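You operate a simulated robot arm through the tools that you are given. There is no shell and no other tool.

The job below is to be done with a simulated robot arm. You get a single attempt, and the scene is never put back.

## Task
Put things in order on the nozzle tester end of the back desk. At the end: the black block from the nozzle tester end of the back desk stands where the small red nozzle stood; the small red nozzle stands where the large green nozzle stood; the yellow jar from the nozzle tester end of the back desk is on the brown carton; the large green nozzle stands where the yellow jar stood; whatever was shut is shut again. Leave all else as you found it, and nothing knocked over. Set down upright: yellow jar.

Only the result counts: the job must be done as asked and must still hold three seconds after the hand-in. Knocking over, shifting, dropping, spilling or breaking anything else fails it.

## Robot
A 6-joint arm with a two-finger gripper, fixed in place. Base frame: the origin is at the foot of the arm, x ahead of it, y to its left, z up; the work surface is at about z = 0. Lengths are in mm, angles in degrees, forces in N, time in s.
With the tool pointing down near the work surface it reaches from about 180 to 480 mm from the base axis. Its first joint turns from -66.0 to 66.0 degrees. Payload 1.76 kg.
The tool frame sits at the grasp point between the pads (the TCP): z along the fingers, y along the line on which they close. The tips reach 29 mm beyond it. The gripper opens to 82 mm; its body begins 58 mm behind the TCP.
Orientation is that of the tool frame in the base frame, as [roll, pitch, yaw] about the fixed x, y, z axes, in that order (R = Rz(yaw) Ry(pitch) Rx(roll)). With the fingers straight down and closing along the base's y, the tool's x points along the base's -x, its y along +y and its z along -z.

## Interface
- The arm moves only by the tool send_rows. Its argument "moves" is a list of rows, each an object of numbers (a shift or turn left out is 0, a gripper value left out holds the last): "wx", "wy", "wz": the turn, a rotation vector about the base's x, y, z in units of 4 degrees (1.0 is 4 degrees); "dx", "dy", "dz": the shift along the base's x, y, z in units of 50 mm (1.0 is 50 mm); "fingers": the opening, from 0 (shut) to 1 (fully open). In form: [{"wx": .., "wy": .., "wz": .., "dx": .., "dy": .., "dz": .., "fingers": ..}, ...]. A call has 1 to 20 rows; each row shifts and turns the commanded pose from where the row before left it. A call with a number of a shift or a turn outside -1 to 1 is refused whole. A row lasts 0.2 s, in which the tool goes at most 50 mm and 8.6 degrees; a call with a longer step from one row to the next is refused whole, and so is a gripper value outside its range. A pose out of reach is approached as far as the arm can. The call stops where the force on the tool passes 40 N (or 10 N more than at its start, if that is more) or the arm is blocked; 0.2 s more then pass. Each finger travels about 203.5 mm/s and halts on what it meets, pressing with about 26 N; the grip force reading is that of the motor and also rises with nothing between the fingers. The clock runs only during rows and for 0.2 s after the last one: add rows that do not move to give the fingers time. The reply holds the time, the measured pose of the TCP, the force on the tool along the base axes, the opening and the grip force, in the units named above and with some noise, with the torque about the TCP (base axes, N m) and any sound that the robot's microphone picked up.
- Cameras (640 x 400 px; columns grow to the right, rows downward): "scene" is fixed at [64.3, 344.3, 414.8]; the picture's right is [-0.65, -0.76, 0.00], its down [-0.49, 0.42, -0.76] and it looks along [0.58, -0.50, -0.64] (base axes); focal length 214 px, centre (320, 200). "wrist" rides on the gripper at [79, 4, -90] in the tool frame; the picture's right is [-0.05, 1.00, 0.00], its down [-0.71, -0.04, -0.71] and it looks along [-0.71, -0.04, 0.71] (tool axes); focal length 256 px, centre (320, 200). There is no depth. A picture from a camera that has moved, and an enlarged one, comes with that camera's place and axes in the base frame and with its lens.
- get_image(camera): a new picture of that camera. The clock stands still meanwhile.
- inspect(camera, box): a new picture of the part [left, top, right, bottom] of that camera's present view, enlarged. The clock stands still meanwhile.
- finish_job(): hands the job in; it is judged then, once.

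Nothing tells you positions but the pictures and the camera data. Unless the task says otherwise, let go and move clear before handing in.

The tools are called after "Call:" by a JSON object that holds its "method" and its "body". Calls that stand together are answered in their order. send_rows: Moves the arm, as the interface text tells. Its arguments: {"type":"object","properties":{"moves":{"type":"array","items":{"type":"object","properties":{"wx":{"type":"number"},"wy":{"type":"number"},"wz":{"type":"number"},"dx":{"type":"number"},"dy":{"type":"number"},"dz":{"type":"number"},"fingers":{"type":"number"}}}}},"required":["moves"]} The other tools are called the same way: get_image (camera) takes a picture; inspect (camera, box) takes an enlarged picture of a part of a camera's view; finish_job () hands the job in.

At the start:

```text
time: 0.0
tcp_pos: [287.5, 89.0, 312.9]
ee_rot: [179.9, 0.1, 180.0]
wrist_force: [0.4, -0.4, 0.4]
wrist_torque: [-0.03, 0.02, -0.03]
opening: 82.1
grip_force: 0.1
```

scene: 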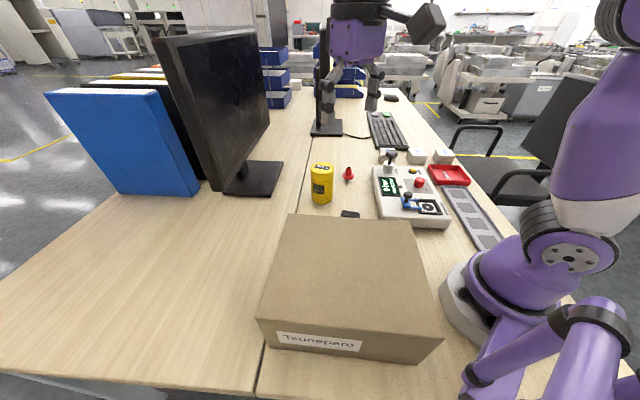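
wrist: 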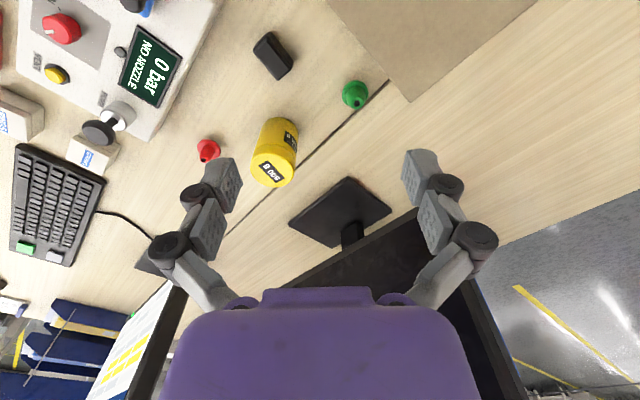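

I see the yellow jar, red nozzle, green nozzle, black block, the tester and the brown carton on the desk. I'll take enlarged views first to locate things accurately.

Call:
{"method": "inspect", "body": {"camera": "scene", "box": [260, 120, 460, 245]}}

Call:
{"method": "inspect", "body": {"camera": "wrist", "box": [160, 0, 440, 200]}}

Call:
{"method": "inspect", "body": {"camera": "scene", "box": [220, 190, 460, 370]}}

```text
3.20 times, centred on (360, 182) of scene
camera zoom: at [64.3, 344.3, 414.8], right [-0.65, -0.76, 0.0], down [-0.49, 0.42, -0.76], along [0.58, -0.5, -0.64], focal length 686 px, centre (192, 256)
```

zoom: 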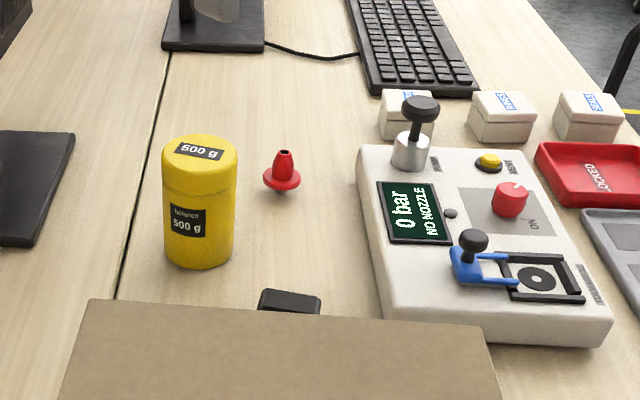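

```text
2.00 times, centred on (300, 100) of wrist
camera zoom: at [208.8, 94.7, 402.8], right [0.05, 1.0, 0.0], down [0.71, -0.04, 0.71], along [0.71, -0.04, -0.71], focal length 512 px, centre (360, 400)
```

zoom: 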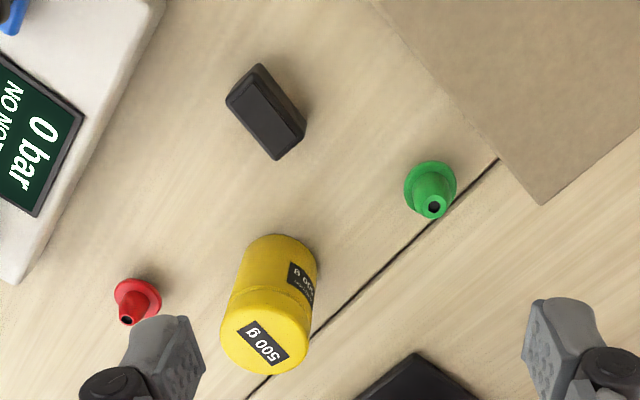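

```text
2.22 times, centred on (340, 280) of scene
camera zoom: at [64.3, 344.3, 414.8], right [-0.65, -0.76, 0.0], down [-0.49, 0.42, -0.76], along [0.58, -0.5, -0.64], focal length 477 px, centre (276, 22)
```

zoom: 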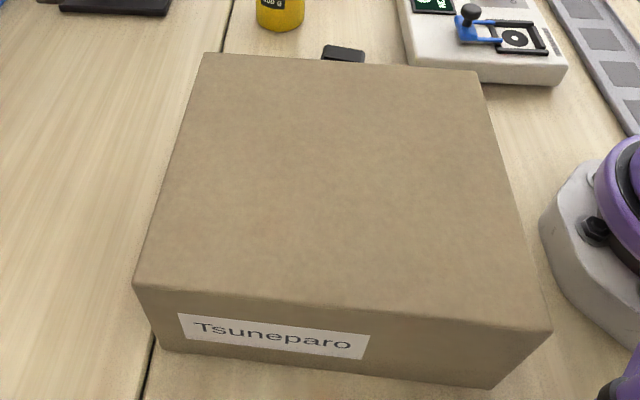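

The jar looks to be near (444, 7), the red nozzle near (468, -128), the green nozzle near (376, 140), the black block near (314, 24), and the carton centre near (190, 178) with its top at about z = 115. I'll move the wrist camera toward the jar for a better look.

Call:
{"method": "send_rows", "body": {"moves": [{"dx": 0.4, "dy": -0.5, "dz": -0.3, "fingers": 1}, {"dx": 0.4, "dy": -0.5, "dz": -0.3}, {"dx": 0.4, "dy": -0.5, "dz": -0.3}, {"dx": 0.25, "dy": -0.1, "dz": -0.16}, {}]}}

Call:
{"method": "get_image", "body": {"camera": "wrist"}}

Call:
{"method": "get_image", "body": {"camera": "scene"}}

```text
time: 1.2
tcp_pos: [359.3, 10.6, 260.2]
ee_rot: [-179.9, 0.0, 179.9]
wrist_force: [0.6, -0.1, 0.6]
wrist_torque: [0.03, -0.02, -0.01]
opening: 82.1
grip_force: 0.1
```

```text
taken
camera wrist: at [281.0, 15.3, 349.9], right [0.05, 1.0, 0.0], down [0.71, -0.04, 0.71], along [0.71, -0.04, -0.71], focal length 256 px, centre (320, 200)
```

wrist: 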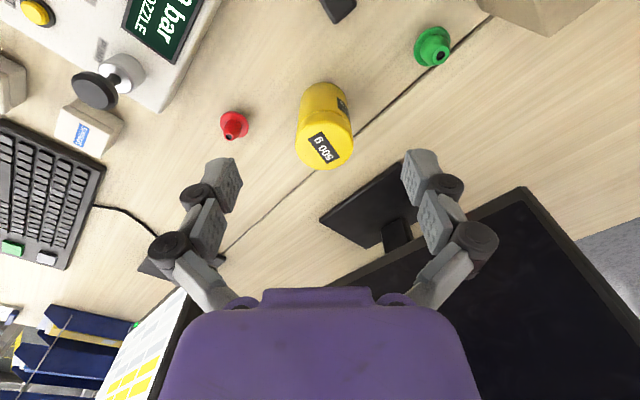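

```text
taken
```

scene: 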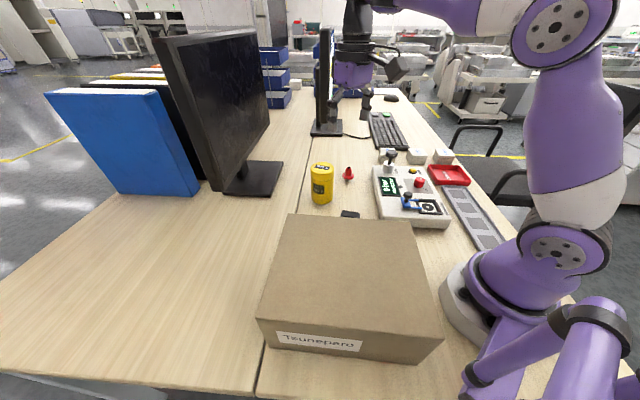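

The jar is centred just ahead of the gripper and the monitor's near corner is well clear. I'll zoom in to refine the positions.

Call:
{"method": "inspect", "body": {"camera": "wrist", "box": [200, 0, 480, 200]}}

Call:
{"method": "inspect", "body": {"camera": "scene", "box": [300, 150, 380, 220]}}

```text
2.00 times, centred on (340, 100) of wrist
camera zoom: at [281.0, 15.3, 349.9], right [0.05, 1.0, 0.0], down [0.71, -0.04, 0.71], along [0.71, -0.04, -0.71], focal length 512 px, centre (280, 400)
```

zoom: 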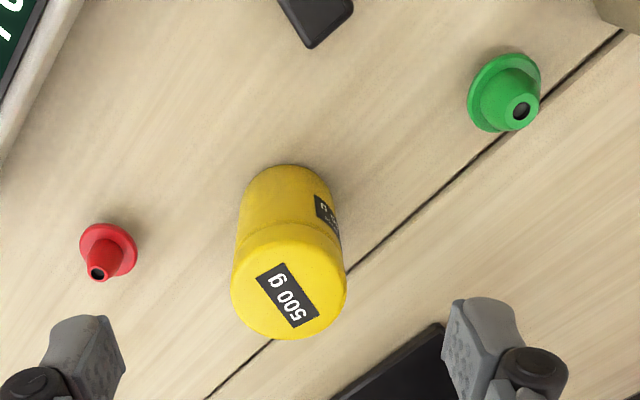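

```text
5.71 times, centred on (340, 185) of scene
camera zoom: at [64.3, 344.3, 414.8], right [-0.65, -0.76, 0.0], down [-0.49, 0.42, -0.76], along [0.58, -0.5, -0.64], focal length 1226 px, centre (206, 286)
```

zoom: 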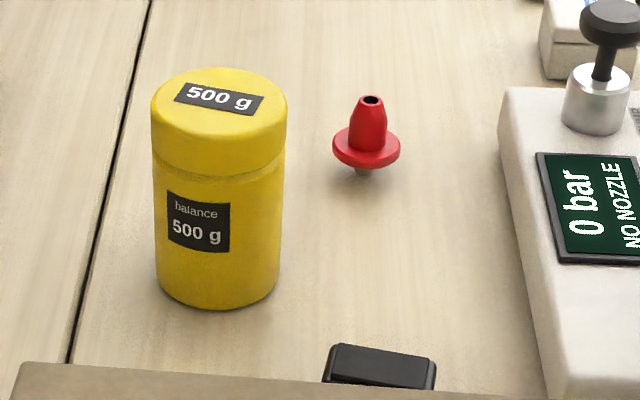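

The jar's axis is near (436, 13), it is about 65 mm wide and 105 mm tall. I'll move above it with the tips just over its lid and check the alignment.

Call:
{"method": "send_rows", "body": {"moves": [{"dx": 0.5, "dz": -0.5}, {"dx": 0.5, "dz": -0.5}, {"dx": 0.5, "dz": -0.5}, {"dx": 0.034, "dy": 0.03, "dz": -0.4}, {}]}}

Call:
{"method": "get_image", "body": {"camera": "wrist"}}

Call:
{"method": "inspect", "body": {"camera": "scene", "box": [270, 90, 430, 220]}}

```text
time: 2.4
tcp_pos: [436.4, 11.2, 164.4]
ee_rot: [180.0, 0.2, 180.0]
wrist_force: [-0.3, -0.6, 0.0]
wrist_torque: [0.02, 0.0, -0.01]
opening: 82.2
grip_force: 0.1
```

```text
taken
camera wrist: at [357.9, 16.6, 254.2], right [0.05, 1.0, 0.0], down [0.7, -0.04, 0.71], along [0.71, -0.04, -0.71], focal length 256 px, centre (320, 200)
```

wrist: 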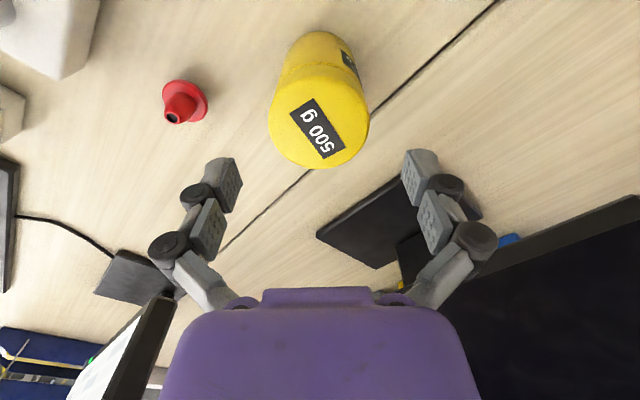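

```text
3.08 times, centred on (350, 155) of scene
camera zoom: at [64.3, 344.3, 414.8], right [-0.65, -0.76, 0.0], down [-0.49, 0.42, -0.76], along [0.58, -0.5, -0.64], focal length 660 px, centre (228, 338)
```

zoom: 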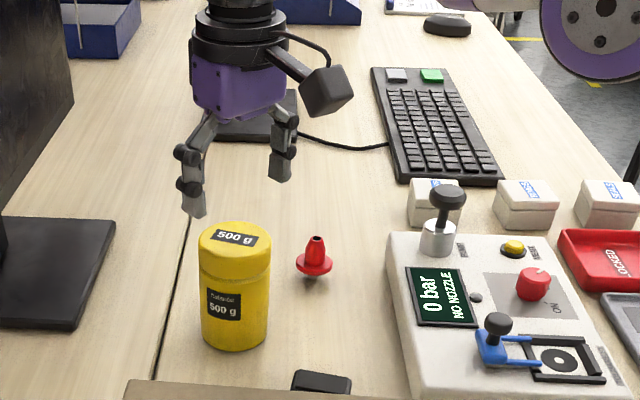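

The jar sits centred between the fingers at about (440, 12). I'll shift slightly forward, lower to grasp height and close.

Call:
{"method": "send_rows", "body": {"moves": [{"dx": 0.08, "dy": 0.02}, {"dz": -0.6}, {"dz": -0.6}, {"dz": -0.6}, {"dz": -0.25}, {}]}}

Call:
{"method": "get_image", "body": {"camera": "wrist"}}

Call:
{"method": "inspect", "body": {"camera": "scene", "box": [270, 90, 430, 220]}}

```text
time: 3.8
tcp_pos: [440.8, 12.9, 62.3]
ee_rot: [-179.9, 0.1, -180.0]
wrist_force: [-0.9, -0.2, 0.6]
wrist_torque: [0.01, -0.02, -0.05]
opening: 82.1
grip_force: 0.0
```

```text
taken
camera wrist: at [362.3, 17.7, 152.0], right [0.05, 1.0, 0.0], down [0.7, -0.04, 0.71], along [0.71, -0.04, -0.71], focal length 256 px, centre (320, 200)
```

wrist: 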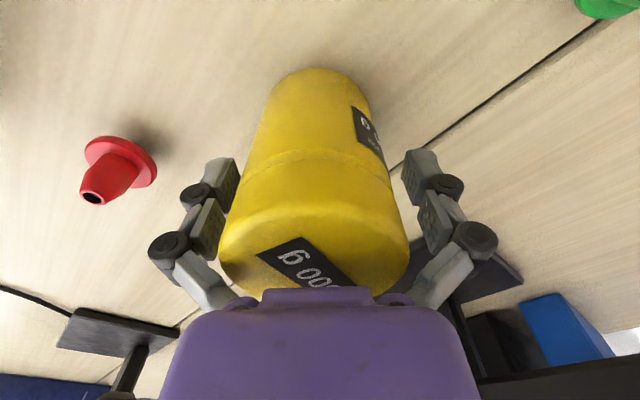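

```text
3.08 times, centred on (350, 155) of scene
camera zoom: at [64.3, 344.3, 414.8], right [-0.65, -0.76, 0.0], down [-0.49, 0.42, -0.76], along [0.58, -0.5, -0.64], focal length 660 px, centre (228, 338)
```

zoom: 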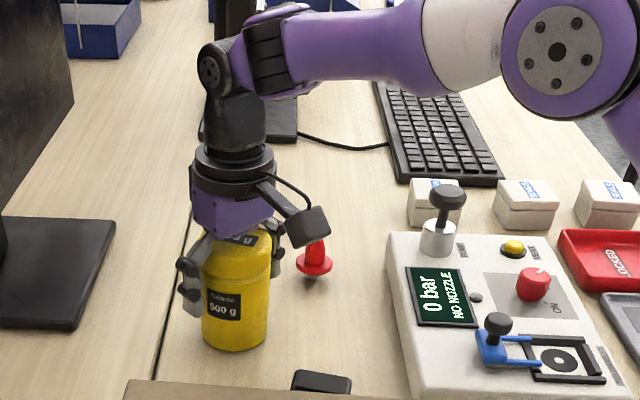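

The fingers straddle the jar with clearance on both sides. Closing on it now.

Call:
{"method": "send_rows", "body": {"moves": [{"fingers": 0.7}, {"fingers": 0.0}, {}, {}]}}

Call:
{"method": "get_image", "body": {"camera": "wrist"}}

```text
time: 4.8
tcp_pos: [442.6, 12.3, 66.7]
ee_rot: [179.9, 0.7, -180.0]
wrist_force: [-7.6, -0.3, 21.0]
wrist_torque: [0.09, -0.2, 0.04]
opening: 69.9
grip_force: 26.5
stopped in row 4: the force on the tool passed its limit at 41 N (the readings are from after the stop); the commanded pose is now the measured one
```

```text
taken
camera wrist: at [363.2, 17.4, 155.3], right [0.05, 1.0, 0.0], down [0.7, -0.04, 0.71], along [0.71, -0.04, -0.7], focal length 256 px, centre (320, 200)
```

wrist: 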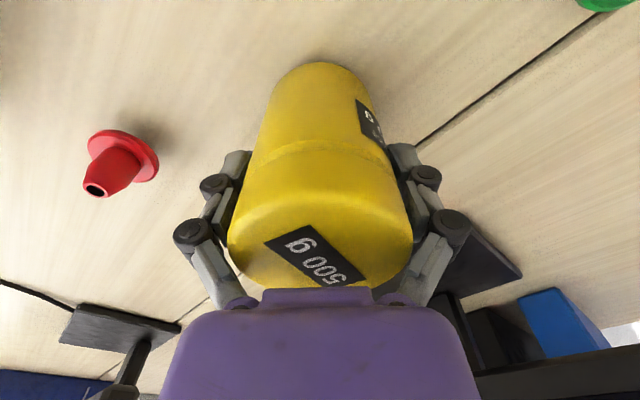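

The grip closed but the tool was pushed up a few mm; I'll check whether the jar is seated squarely before doing more.

Call:
{"method": "inspect", "body": {"camera": "scene", "box": [290, 130, 390, 210]}}

Call:
{"method": "inspect", "body": {"camera": "wrist", "box": [160, 40, 480, 320]}}

```text
5.00 times, centred on (340, 170) of scene
camera zoom: at [64.2, 344.3, 414.8], right [-0.65, -0.76, 0.0], down [-0.49, 0.42, -0.76], along [0.58, -0.5, -0.64], focal length 1072 px, centre (220, 350)
```

zoom: 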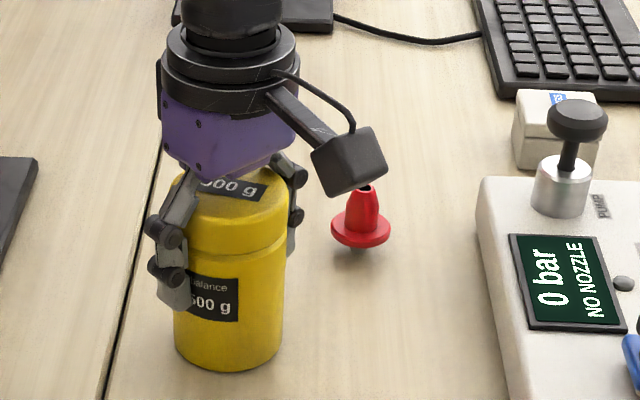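

```text
1.43 times, centred on (320, 180) of wrist
camera zoom: at [363.2, 17.4, 155.3], right [0.05, 1.0, 0.0], down [0.7, -0.04, 0.71], along [0.71, -0.04, -0.7], focal length 366 px, centre (320, 229)
```

zoom: 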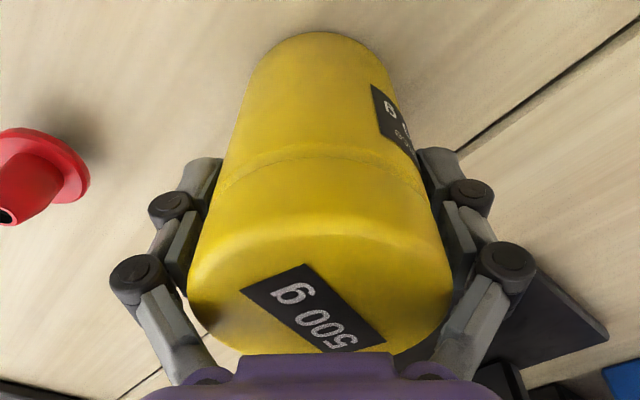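

The finger linkages are touching the jar's lid edge because I'm too low. I'll open, raise to about z = 88 so only the pads meet the lid, and regrip.

Call:
{"method": "send_rows", "body": {"moves": [{"fingers": 1.0}, {}, {"dz": 0.43}, {}]}}

Call:
{"method": "get_image", "body": {"camera": "wrist"}}

Call:
{"method": "inspect", "body": {"camera": "scene", "box": [290, 130, 390, 210]}}

```text
time: 5.8
tcp_pos: [442.1, 13.2, 86.1]
ee_rot: [180.0, 0.3, 180.0]
wrist_force: [0.1, 0.4, 0.3]
wrist_torque: [-0.01, -0.02, -0.02]
opening: 82.1
grip_force: 0.0
```

```text
taken
camera wrist: at [363.0, 17.4, 175.3], right [0.05, 1.0, 0.0], down [0.7, -0.04, 0.71], along [0.71, -0.04, -0.7], focal length 256 px, centre (320, 200)
```

wrist: 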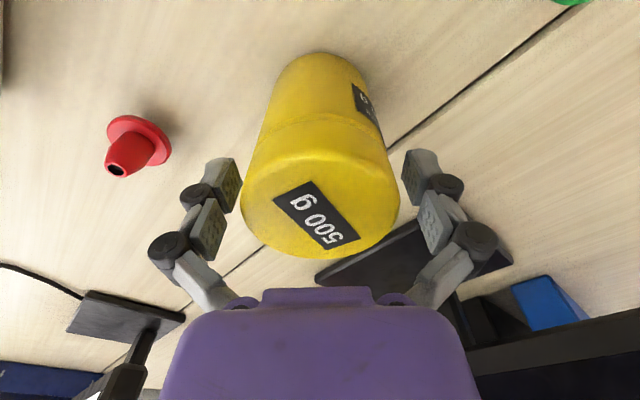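

```text
5.00 times, centred on (340, 170) of scene
camera zoom: at [64.3, 344.3, 414.8], right [-0.65, -0.76, 0.0], down [-0.49, 0.42, -0.76], along [0.58, -0.5, -0.64], focal length 1072 px, centre (220, 350)
```

zoom: 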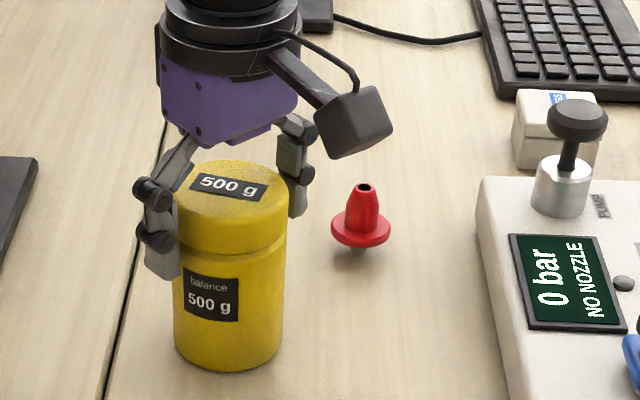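

The jar is unmoved and the fingers now sit around the lid and upper body. Regripping here.

Call:
{"method": "send_rows", "body": {"moves": [{"fingers": 0.8}, {"fingers": 0.6}, {"fingers": 0.0}]}}

Call:
{"method": "inspect", "body": {"camera": "wrist", "box": [160, 40, 480, 320]}}

Call:
{"method": "inspect", "body": {"camera": "scene", "box": [290, 130, 390, 210]}}

```text
time: 6.6
tcp_pos: [442.4, 12.5, 85.9]
ee_rot: [179.9, 0.4, -180.0]
wrist_force: [-2.5, 0.2, 5.5]
wrist_torque: [0.03, 0.13, 0.0]
opening: 65.2
grip_force: 26.0
```

```text
1.43 times, centred on (320, 180) of wrist
camera zoom: at [363.0, 17.4, 175.4], right [0.05, 1.0, 0.0], down [0.7, -0.04, 0.71], along [0.71, -0.04, -0.7], focal length 366 px, centre (320, 229)
```

zoom: 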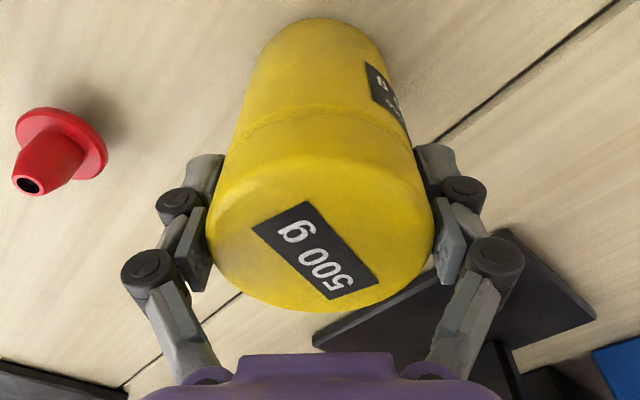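

```text
5.00 times, centred on (340, 170) of scene
camera zoom: at [64.2, 344.3, 414.8], right [-0.65, -0.76, 0.0], down [-0.49, 0.42, -0.76], along [0.58, -0.5, -0.64], focal length 1072 px, centre (220, 350)
```

zoom: 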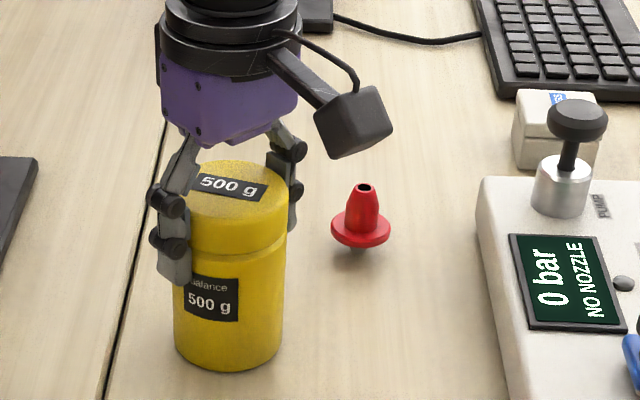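

The grip is firm at 65 mm with little push on the tool. Lifting gently a bit and checking.

Call:
{"method": "send_rows", "body": {"moves": [{"dz": 0.2}, {"dz": 0.4}, {"dz": 0.6}, {"dz": 0.6}, {"dz": 0.6}, {}]}}

Call:
{"method": "get_image", "body": {"camera": "wrist"}}

Call:
{"method": "get_image", "body": {"camera": "scene"}}

```text
time: 8.0
tcp_pos: [442.7, 13.3, 205.7]
ee_rot: [179.9, 0.4, -180.0]
wrist_force: [0.0, -0.2, -4.9]
wrist_torque: [0.02, -0.01, -0.02]
opening: 65.1
grip_force: 26.1
```

```text
taken
camera wrist: at [363.3, 18.2, 295.1], right [0.05, 1.0, 0.0], down [0.7, -0.04, 0.71], along [0.71, -0.04, -0.7], focal length 256 px, centre (320, 200)
```

wrist: 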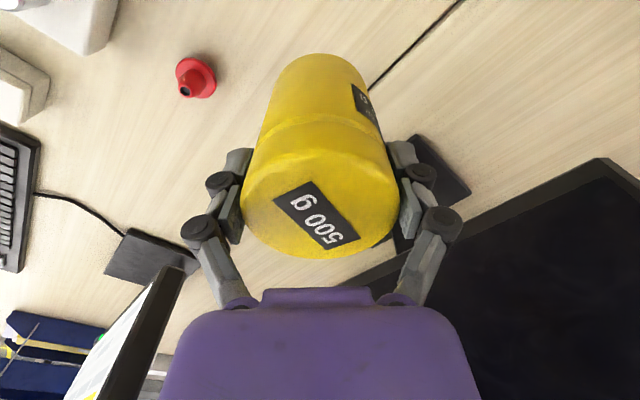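

```text
taken
```

scene: 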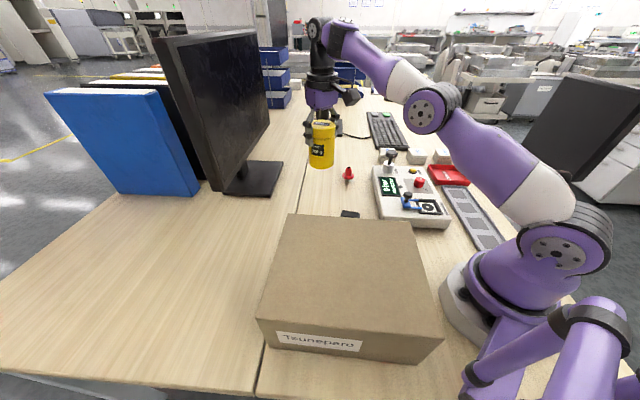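

The jar is in hand, weighing about 5 N. Next I'll raise it and carry it toward the carton.

Call:
{"method": "send_rows", "body": {"moves": [{"dz": 0.6}, {"dz": 0.6}, {"dx": -0.5, "dy": 0.3}, {"dx": -0.7, "dy": 0.5}, {"dx": -0.7, "dy": 0.5}, {"dx": -0.7, "dy": 0.5}, {"dx": -0.7, "dy": 0.5}, {"dx": -0.7, "dy": 0.5}, {"dx": -0.3, "dy": 0.4}, {}]}}

Call:
{"method": "get_image", "body": {"camera": "wrist"}}

Call:
{"method": "get_image", "body": {"camera": "scene"}}

```text
time: 10.2
tcp_pos: [204.1, 171.8, 251.4]
ee_rot: [180.0, 0.3, 179.9]
wrist_force: [-0.5, 0.0, -5.7]
wrist_torque: [-0.02, 0.04, 0.0]
opening: 65.4
grip_force: 25.5
out of reach, approached as far as the arm can: row 1, 2
```

```text
taken
camera wrist: at [124.3, 176.1, 341.7], right [0.05, 1.0, 0.0], down [0.7, -0.04, 0.71], along [0.71, -0.04, -0.7], focal length 256 px, centre (320, 200)
```

wrist: 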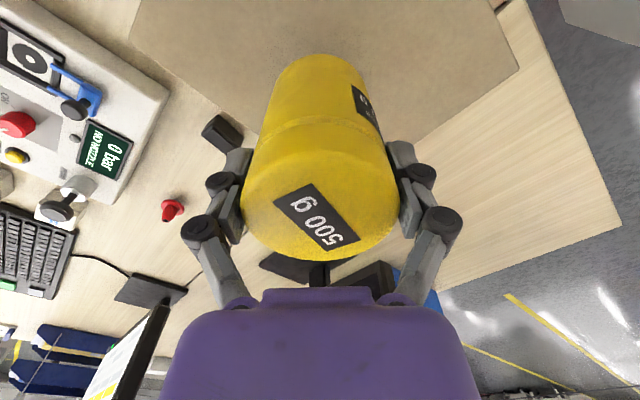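

```text
taken
```

scene: 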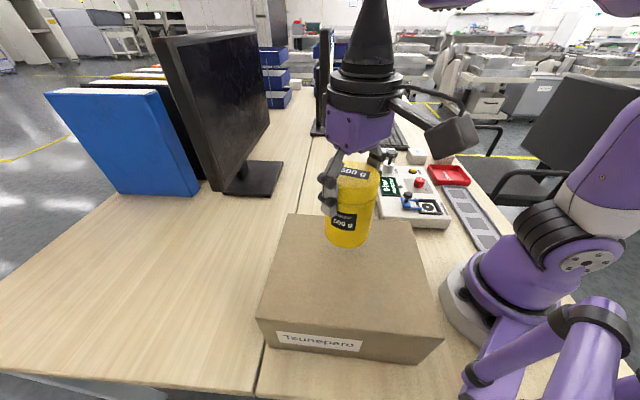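

The jar is over the middle of the carton; the wrist view confirms the carton corners and a top height of about 115. Lowering to just above it.

Call:
{"method": "send_rows", "body": {"moves": [{"dz": -0.3}, {"dz": -0.3}, {"dz": -0.15}, {}]}}

Call:
{"method": "inspect", "body": {"camera": "scene", "box": [260, 130, 460, 280]}}

```text
time: 11.2
tcp_pos: [202.3, 170.9, 215.3]
ee_rot: [180.0, 0.3, 179.9]
wrist_force: [0.5, 0.0, -5.7]
wrist_torque: [0.03, 0.0, 0.01]
opening: 65.0
grip_force: 25.4
```

```text
2.67 times, centred on (360, 205) of scene
camera zoom: at [64.3, 344.3, 414.8], right [-0.65, -0.76, 0.0], down [-0.49, 0.42, -0.76], along [0.58, -0.5, -0.64], focal length 572 px, centre (213, 187)
```

zoom: 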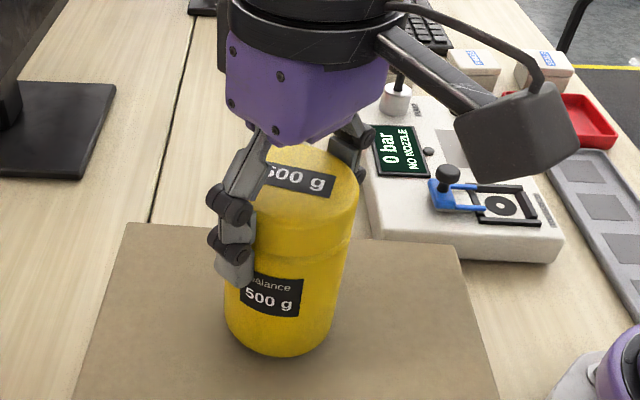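

The jar hovers about 14 mm over the carton by my estimate. I'll lower in small steps, watching the force.

Call:
{"method": "send_rows", "body": {"moves": [{"dz": -0.06}, {"dz": -0.06}, {}]}}

Call:
{"method": "send_rows", "body": {"moves": [{"dz": -0.04}, {}]}}

Call:
{"method": "send_rows", "body": {"moves": [{"dz": -0.04}, {}]}}

```text
time: 12.0
tcp_pos: [203.3, 171.8, 209.2]
ee_rot: [-179.8, 0.3, -180.0]
wrist_force: [0.2, 0.5, -6.4]
wrist_torque: [0.0, 0.01, -0.01]
opening: 65.6
grip_force: 26.0
```

```text
time: 12.6
tcp_pos: [203.0, 171.1, 207.7]
ee_rot: [-179.9, 0.3, 180.0]
wrist_force: [-0.8, 0.2, -5.5]
wrist_torque: [-0.03, 0.04, -0.02]
opening: 65.3
grip_force: 26.1
```

```text
time: 13.2
tcp_pos: [204.1, 171.8, 205.4]
ee_rot: [-180.0, 0.4, 180.0]
wrist_force: [-5.9, -4.1, 16.9]
wrist_torque: [-0.14, 0.17, 0.02]
opening: 65.7
grip_force: 26.0
```

Contact with the carton at about TCP z = 205.5. I'll ease off 1 mm, then open gently and rise clear.

Call:
{"method": "send_rows", "body": {"moves": [{"dz": 0.02}, {}]}}

Call:
{"method": "inspect", "body": {"camera": "scene", "box": [260, 130, 460, 280]}}

```text
time: 13.8
tcp_pos: [203.2, 172.1, 204.3]
ee_rot: [-180.0, 0.2, 179.9]
wrist_force: [-0.6, 0.3, 2.2]
wrist_torque: [0.1, -0.1, 0.01]
opening: 65.6
grip_force: 25.9
```

```text
2.67 times, centred on (360, 205) of scene
camera zoom: at [64.3, 344.3, 414.8], right [-0.65, -0.76, 0.0], down [-0.49, 0.42, -0.76], along [0.58, -0.5, -0.64], focal length 572 px, centre (213, 187)
```

zoom: 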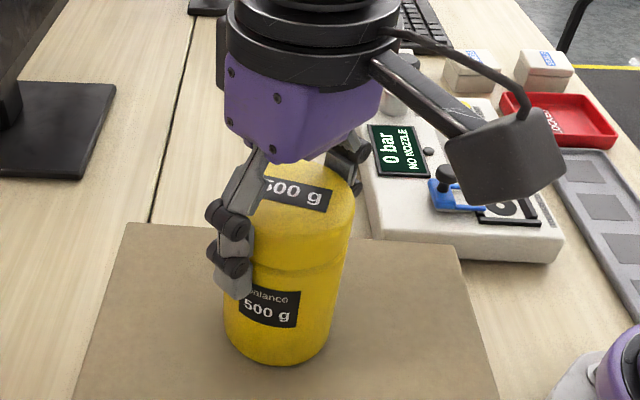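

Call:
{"method": "send_rows", "body": {"moves": [{"fingers": 0.84}, {"fingers": 1.0}, {}, {"dz": 0.3}, {"dz": 0.6}, {"dz": 0.7}, {}]}}

Call:
{"method": "get_image", "body": {"camera": "scene"}}

Call:
{"method": "get_image", "body": {"camera": "wrist"}}

```text
time: 15.4
tcp_pos: [203.3, 170.6, 286.1]
ee_rot: [-179.9, 0.4, -180.0]
wrist_force: [-0.7, 0.4, 0.4]
wrist_torque: [0.0, 0.01, -0.01]
opening: 82.3
grip_force: 0.0
```

```text
taken
```

scene: 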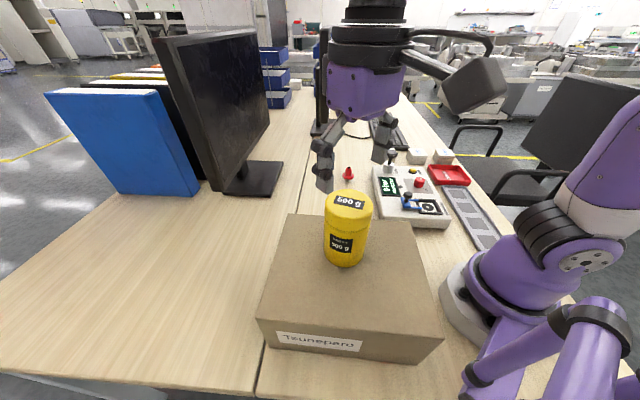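

```text
taken
camera wrist: at [123.6, 176.2, 375.2], right [0.05, 1.0, 0.0], down [0.7, -0.04, 0.71], along [0.71, -0.04, -0.7], focal length 256 px, centre (320, 200)
```

wrist: 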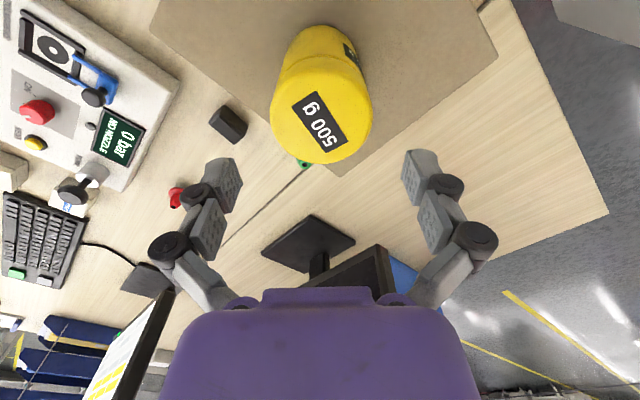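

The jar stands upright on the carton. Next I'll move over toward the green nozzle to view it closely.

Call:
{"method": "send_rows", "body": {"moves": [{"dx": 0.8, "dy": -0.3}, {"dx": 0.8, "dy": -0.3}, {"dx": 0.7, "dy": -0.3, "dz": -0.3}, {"dx": 0.5, "dy": -0.2, "dz": -0.6}, {"dz": -0.3}, {}]}}

Call:
{"method": "get_image", "body": {"camera": "wrist"}}

Call:
{"method": "get_image", "body": {"camera": "scene"}}

```text
time: 16.8
tcp_pos: [345.8, 119.2, 233.1]
ee_rot: [179.9, 0.3, 179.9]
wrist_force: [0.8, 0.5, 0.0]
wrist_torque: [0.0, -0.02, -0.01]
opening: 82.2
grip_force: 0.0
out of reach, approached as far as the arm can: row 5
```

```text
taken
camera wrist: at [266.3, 124.6, 322.1], right [0.05, 1.0, 0.0], down [0.7, -0.04, 0.71], along [0.71, -0.04, -0.7], focal length 256 px, centre (320, 200)
```

wrist: 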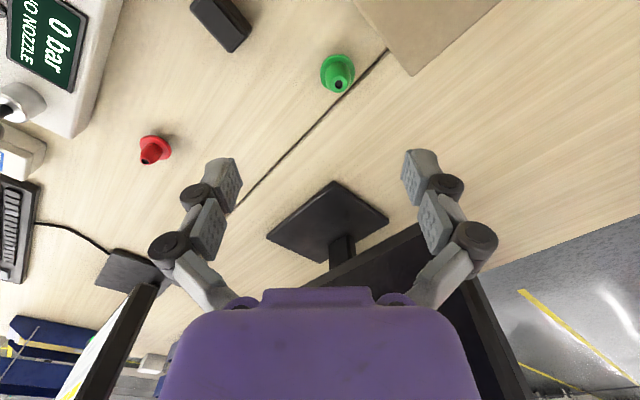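

```text
taken
```

scene: 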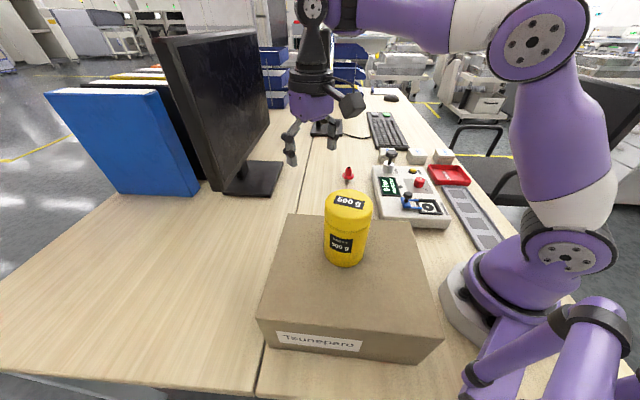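

Call:
{"method": "send_rows", "body": {"moves": [{}]}}

Call:
{"method": "inspect", "body": {"camera": "wrist", "box": [240, 0, 440, 140]}}

```text
time: 17.2
tcp_pos: [344.0, 119.5, 231.7]
ee_rot: [180.0, 0.3, 179.9]
wrist_force: [-0.3, -0.7, 0.1]
wrist_torque: [-0.01, -0.03, 0.03]
opening: 82.2
grip_force: 0.0
```

```text
2.86 times, centred on (340, 70) of wrist
camera zoom: at [266.2, 124.6, 322.2], right [0.05, 1.0, 0.0], down [0.7, -0.04, 0.71], along [0.71, -0.04, -0.7], focal length 731 px, centre (263, 571)
```

zoom: 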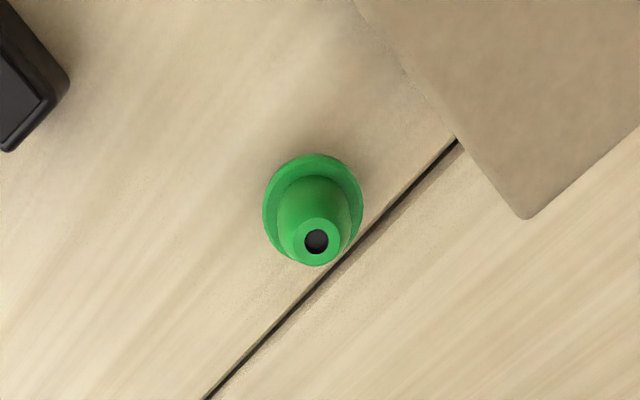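

The green nozzle stands near (374, 140): flange about 42 mm across, about 41 mm tall. The carton edge is about 55 mm from it, so I'll turn the gripper about 90° at this height, putting the camera on the side away from the carton before going down.

Call:
{"method": "send_rows", "body": {"moves": [{"wz": 1, "dz": 0.1}, {"wz": 1}, {"wz": 1}, {"wz": 1}, {"wz": 1}, {"wz": 1}, {"wz": 1}, {"wz": 1}, {"wz": 1}, {"wz": 1}, {"wz": 1}, {}]}}

Call:
{"method": "get_image", "body": {"camera": "wrist"}}

```text
time: 19.8
tcp_pos: [344.5, 119.6, 238.8]
ee_rot: [180.0, 0.3, -136.0]
wrist_force: [0.1, -0.2, 1.1]
wrist_torque: [-0.02, -0.01, -0.04]
opening: 82.0
grip_force: 0.2
```

```text
taken
camera wrist: at [284.8, 68.1, 327.5], right [-0.66, 0.76, 0.0], down [0.53, 0.46, 0.71], along [0.54, 0.47, -0.7], focal length 256 px, centre (320, 200)
```

wrist: 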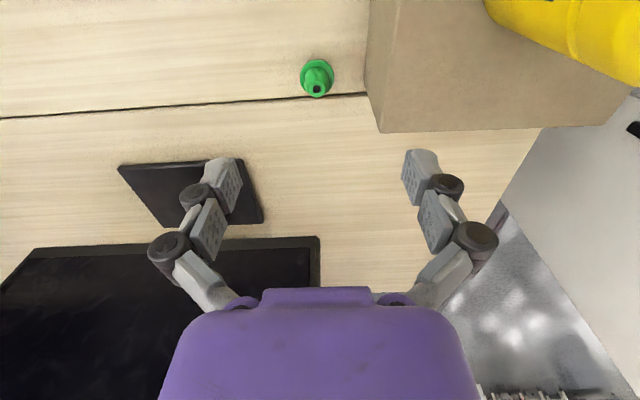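

The turn works. I'll continue it to 90° in total.

Call:
{"method": "send_rows", "body": {"moves": [{"wz": 1}, {"wz": 1}, {"wz": 1}, {"wz": 1}, {"wz": 1}, {"wz": 1}, {"wz": 1}, {"wz": 1}, {"wz": 1}, {"wz": 1}, {"wz": 1}, {"wz": 0.5}, {}]}}

Call:
{"method": "get_image", "body": {"camera": "wrist"}}

Call:
{"method": "get_image", "body": {"camera": "scene"}}

```text
time: 22.6
tcp_pos: [345.0, 120.3, 237.4]
ee_rot: [-179.8, 0.3, -90.0]
wrist_force: [-0.1, -0.6, -0.2]
wrist_torque: [0.01, 0.01, 0.0]
opening: 81.9
grip_force: 0.1
```

```text
taken
camera wrist: at [340.7, 40.5, 327.5], right [-1.0, 0.05, 0.0], down [0.04, 0.7, 0.71], along [0.04, 0.71, -0.7], focal length 256 px, centre (320, 200)
```

wrist: 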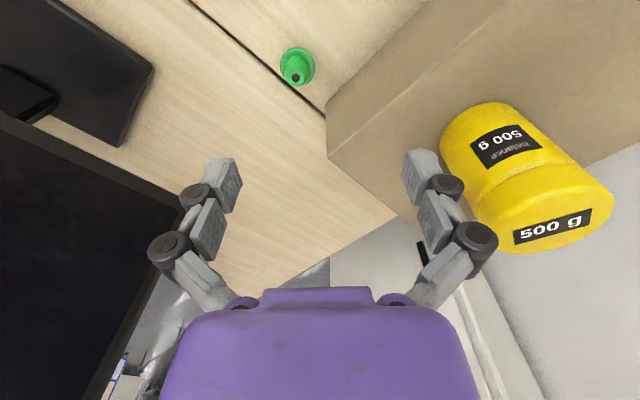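

```text
taken
```

scene: 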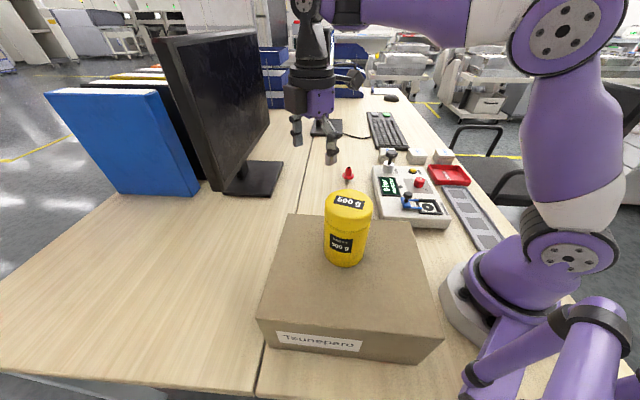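

Call:
{"method": "inspect", "body": {"camera": "wrist", "box": [220, 20, 380, 140]}}

```text
3.33 times, centred on (300, 80) of wrist
camera zoom: at [340.7, 40.5, 327.5], right [-1.0, 0.05, 0.0], down [0.04, 0.7, 0.71], along [0.04, 0.71, -0.7], focal length 853 px, centre (387, 600)
```

zoom: 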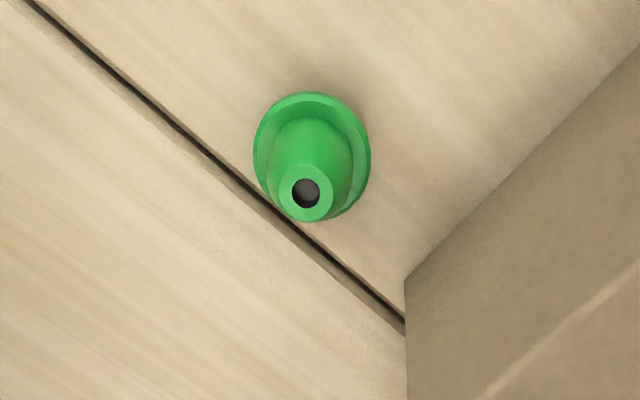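

The green nozzle is near (372, 140). I'll move above it at mid height with the fingers partly closed and check alignment.

Call:
{"method": "send_rows", "body": {"moves": [{"dx": 0.3, "dy": 0.2, "dz": -0.3, "fingers": 0.65}, {"dx": 0.24, "dy": 0.2, "dz": -0.5}, {"dz": -0.6}, {"dz": -0.5}, {}]}}

Call:
{"method": "get_image", "body": {"camera": "wrist"}}

Call:
{"method": "get_image", "body": {"camera": "scene"}}

```text
time: 23.8
tcp_pos: [371.2, 139.4, 143.5]
ee_rot: [-179.9, 0.4, -90.1]
wrist_force: [0.2, -0.5, 0.0]
wrist_torque: [-0.04, -0.04, -0.01]
opening: 53.3
grip_force: 0.2
```

```text
taken
camera wrist: at [367.9, 60.5, 232.6], right [-1.0, 0.05, 0.0], down [0.04, 0.7, 0.71], along [0.04, 0.71, -0.7], focal length 256 px, centre (320, 200)
```

wrist: 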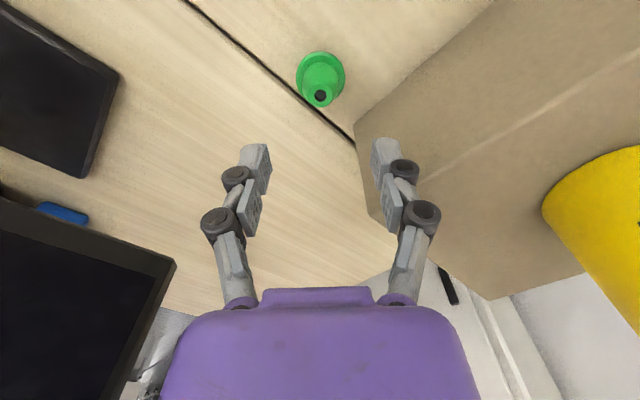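

```text
taken
```

scene: 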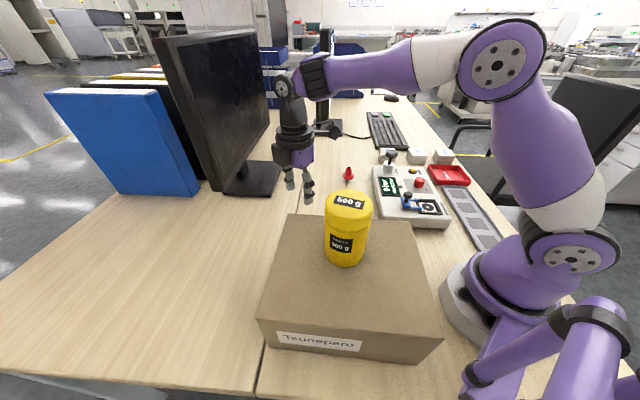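

The nozzle is centred under the tool. I'll lower until the tips are just above its top and look again to judge the flange height.

Call:
{"method": "send_rows", "body": {"moves": [{"dz": -0.5}, {"dz": -0.5}, {"dz": -0.3}, {}]}}

Call:
{"method": "inspect", "body": {"camera": "wrist", "box": [200, 40, 440, 240]}}

```text
time: 24.8
tcp_pos: [372.2, 140.0, 78.0]
ee_rot: [-180.0, 0.2, -90.0]
wrist_force: [0.1, -0.2, 0.1]
wrist_torque: [0.02, 0.0, -0.03]
opening: 53.2
grip_force: 0.1
```

```text
2.00 times, centred on (320, 140) of wrist
camera zoom: at [368.2, 60.7, 167.5], right [-1.0, 0.05, 0.0], down [0.04, 0.7, 0.71], along [0.04, 0.71, -0.7], focal length 512 px, centre (320, 320)
```

zoom: 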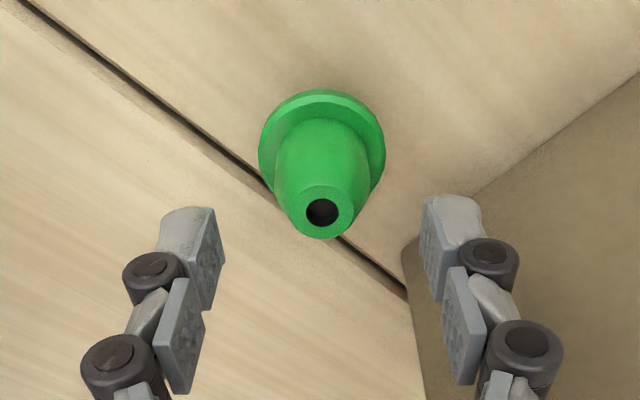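

The flange appears to sit about 7 mm above the desk on a small stub, with the body 28 mm wide above it. I'll lower until the tips are just above the flange.

Call:
{"method": "send_rows", "body": {"moves": [{"dy": 0.02, "dz": -0.3}, {"dz": -0.3}, {"dz": -0.09}, {}]}}

Call:
{"method": "inspect", "body": {"camera": "wrist", "box": [200, 40, 440, 240]}}

Call:
{"method": "inspect", "body": {"camera": "scene", "box": [240, 110, 400, 240]}}

```text
time: 25.8
tcp_pos: [371.8, 139.3, 43.9]
ee_rot: [180.0, 0.3, -89.9]
wrist_force: [-0.7, 1.1, -0.2]
wrist_torque: [0.04, 0.02, 0.0]
opening: 53.6
grip_force: 0.1
```

```text
2.00 times, centred on (320, 140) of wrist
camera zoom: at [368.1, 61.0, 133.1], right [-1.0, 0.05, 0.0], down [0.04, 0.7, 0.71], along [0.04, 0.71, -0.7], focal length 512 px, centre (320, 320)
```

zoom: 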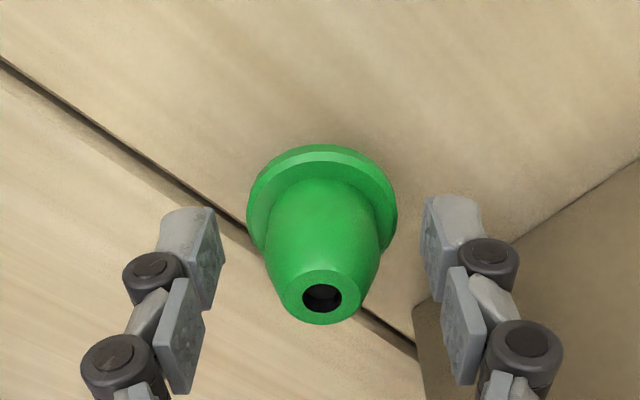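

```text
3.08 times, centred on (320, 175) of scene
camera zoom: at [64.3, 344.3, 414.8], right [-0.65, -0.76, 0.0], down [-0.49, 0.42, -0.76], along [0.58, -0.5, -0.64], focal length 660 px, centre (320, 277)
```

zoom: 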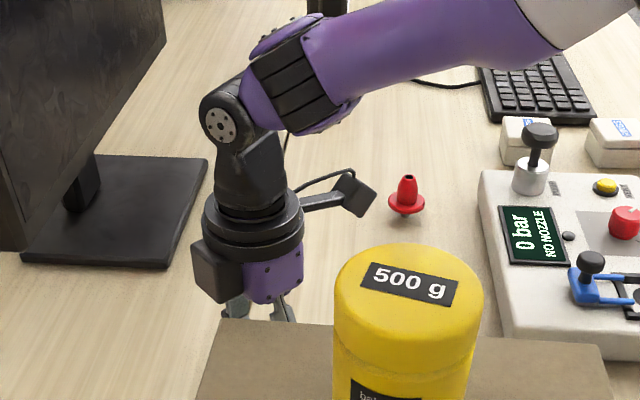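

Comparing the three views, the nozzle stands on a stub of about 14 mm: its flange lies at about z = 14-20 and its top at about z = 49, centred near (371, 138.6). I'll grip the flange rim, so I lower another 7 mm and close gently.

Call:
{"method": "send_rows", "body": {"moves": [{"dy": -0.02, "dz": -0.14}, {}]}}

Call:
{"method": "inspect", "body": {"camera": "wrist", "box": [200, 40, 440, 240]}}

```text
time: 26.4
tcp_pos: [371.3, 138.9, 37.2]
ee_rot: [180.0, 0.3, -90.1]
wrist_force: [0.1, -0.4, 0.9]
wrist_torque: [-0.01, -0.01, -0.04]
opening: 53.3
grip_force: 0.2
```

```text
2.00 times, centred on (320, 140) of wrist
camera zoom: at [368.3, 59.9, 126.2], right [-1.0, 0.05, 0.0], down [0.04, 0.7, 0.71], along [0.04, 0.71, -0.7], focal length 512 px, centre (320, 320)
```

zoom: 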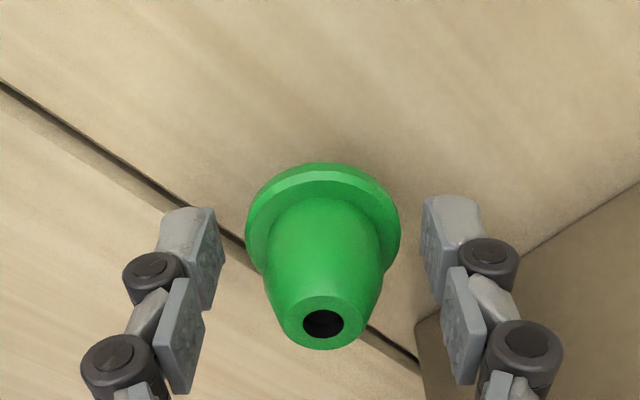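

The flange is within the finger tips' reach and centred. Closing in steps.

Call:
{"method": "send_rows", "body": {"moves": [{"fingers": 0.56}, {"fingers": 0.5}, {"fingers": 0.4}]}}

Call:
{"method": "inspect", "body": {"camera": "wrist", "box": [200, 40, 440, 240]}}

```text
time: 27.2
tcp_pos: [371.5, 138.1, 37.1]
ee_rot: [180.0, 0.3, -90.0]
wrist_force: [-0.3, -0.2, 1.6]
wrist_torque: [-0.02, 0.04, 0.0]
opening: 38.7
grip_force: 26.0
```

```text
2.00 times, centred on (320, 140) of wrist
camera zoom: at [368.3, 59.9, 126.3], right [-1.0, 0.05, 0.0], down [0.04, 0.7, 0.71], along [0.04, 0.71, -0.7], focal length 512 px, centre (320, 320)
```

zoom: 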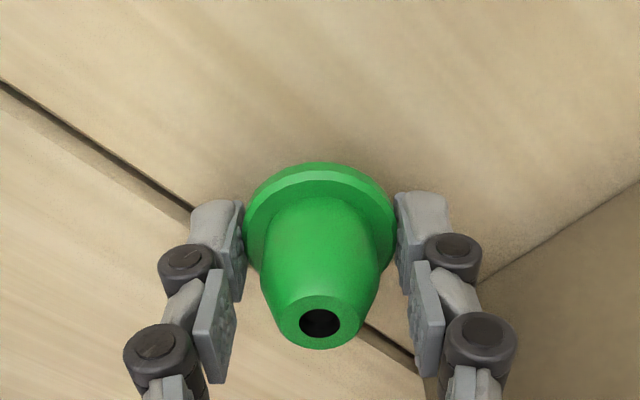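

The flange is held firmly at 38.7 mm opening and the nozzle is upright. Lifting it slowly and checking.

Call:
{"method": "send_rows", "body": {"moves": [{"dz": 0.1}, {"dz": 0.3}, {"dz": 0.4}, {"dz": 0.4}, {}]}}

Call:
{"method": "inspect", "body": {"camera": "wrist", "box": [200, 40, 440, 240]}}

```text
time: 28.4
tcp_pos: [372.1, 139.5, 97.3]
ee_rot: [180.0, 0.3, -90.0]
wrist_force: [-0.4, -0.8, -0.4]
wrist_torque: [-0.01, -0.01, -0.02]
opening: 38.3
grip_force: 26.2
```

```text
2.00 times, centred on (320, 140) of wrist
camera zoom: at [368.0, 60.7, 186.8], right [-1.0, 0.05, 0.0], down [0.04, 0.7, 0.71], along [0.04, 0.71, -0.7], focal length 512 px, centre (320, 320)
```

zoom: 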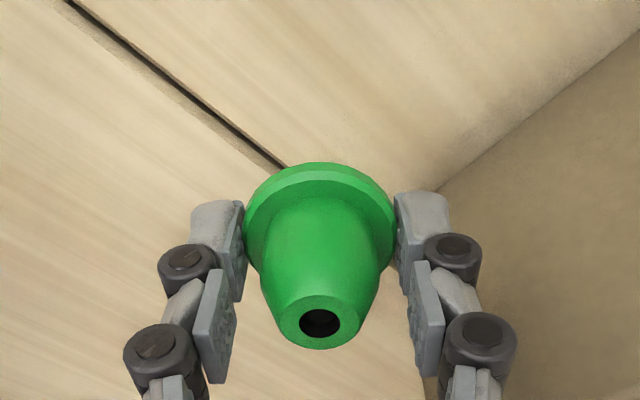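

The nozzle is held upright. I'll carry it to the jar's former place at (441.5, 13).

Call:
{"method": "send_rows", "body": {"moves": [{"dx": 0.2, "dy": -0.36}, {"dx": 0.4, "dy": -0.72}, {"dx": 0.4, "dy": -0.72}, {"dx": 0.39, "dy": -0.71}, {}]}}

Call:
{"method": "get_image", "body": {"camera": "wrist"}}

Call:
{"method": "inspect", "body": {"camera": "scene", "box": [270, 110, 430, 240]}}

```text
time: 29.6
tcp_pos: [440.7, 13.1, 96.4]
ee_rot: [-180.0, 0.4, -90.0]
wrist_force: [-0.1, 0.4, -0.4]
wrist_torque: [0.0, 0.01, 0.01]
opening: 38.6
grip_force: 25.5
```

```text
taken
camera wrist: at [437.8, -65.4, 185.7], right [-1.0, 0.05, 0.0], down [0.04, 0.7, 0.71], along [0.04, 0.71, -0.7], focal length 256 px, centre (320, 200)
```

wrist: 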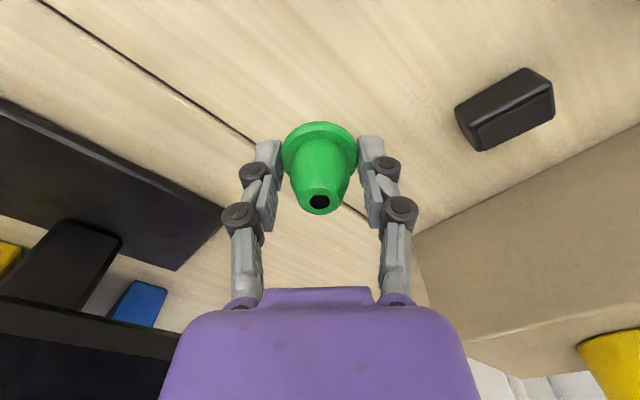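

```text
3.08 times, centred on (350, 175) of scene
camera zoom: at [64.3, 344.3, 414.8], right [-0.65, -0.76, 0.0], down [-0.49, 0.42, -0.76], along [0.58, -0.5, -0.64], focal length 660 px, centre (228, 277)
```

zoom: 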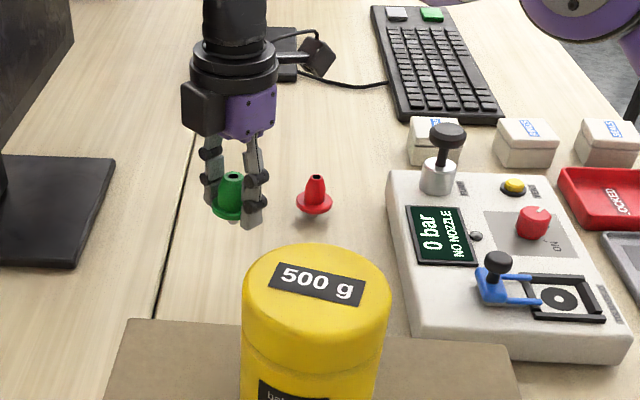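

I'm over the jar's former place. Lowering to just above the original grasp height.

Call:
{"method": "send_rows", "body": {"moves": [{"dz": -0.4, "dx": 0.01}, {"dz": -0.4}, {"dz": -0.3}, {"dz": -0.05}, {}]}}

Call:
{"method": "inspect", "body": {"camera": "scene", "box": [290, 140, 390, 220]}}

```text
time: 30.8
tcp_pos: [442.1, 14.3, 38.8]
ee_rot: [-180.0, 0.3, -90.0]
wrist_force: [-0.3, 0.3, -0.4]
wrist_torque: [0.03, 0.02, 0.02]
opening: 38.7
grip_force: 26.7
```

```text
5.00 times, centred on (340, 180) of scene
camera zoom: at [64.3, 344.3, 414.8], right [-0.65, -0.76, 0.0], down [-0.49, 0.42, -0.76], along [0.58, -0.5, -0.64], focal length 1072 px, centre (220, 300)
```

zoom: 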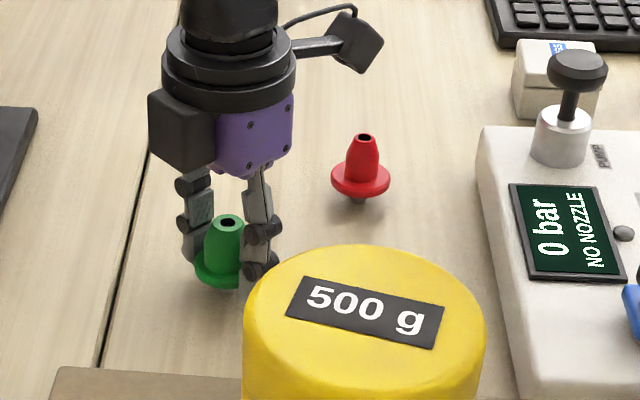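

Call:
{"method": "send_rows", "body": {"moves": [{"dz": -0.02}, {}]}}

Call:
{"method": "send_rows", "body": {"moves": [{"dz": -0.02}, {}]}}

```text
time: 31.4
tcp_pos: [442.9, 14.8, 38.6]
ee_rot: [180.0, 0.4, -90.0]
wrist_force: [-0.2, -0.3, -1.1]
wrist_torque: [0.02, 0.01, 0.03]
opening: 38.6
grip_force: 26.5
```

```text
time: 32.0
tcp_pos: [441.2, 13.8, 37.4]
ee_rot: [-180.0, 0.2, -90.0]
wrist_force: [0.1, -0.3, -0.3]
wrist_torque: [0.03, 0.02, 0.03]
opening: 38.7
grip_force: 26.0
```

Call:
{"method": "send_rows", "body": {"moves": [{"dz": -0.015}, {}]}}

Call:
{"method": "send_rows", "body": {"moves": [{"dz": -0.015}, {}]}}

```text
time: 32.6
tcp_pos: [442.7, 14.2, 36.1]
ee_rot: [-179.9, 0.3, -90.0]
wrist_force: [-5.4, 1.5, 13.3]
wrist_torque: [0.01, 0.13, 0.01]
opening: 38.9
grip_force: 25.9
```

```text
time: 33.2
tcp_pos: [442.4, 14.6, 36.7]
ee_rot: [-179.8, 0.3, -90.1]
wrist_force: [-3.3, 2.0, 19.5]
wrist_torque: [0.02, 0.1, -0.04]
opening: 39.1
grip_force: 26.3
```

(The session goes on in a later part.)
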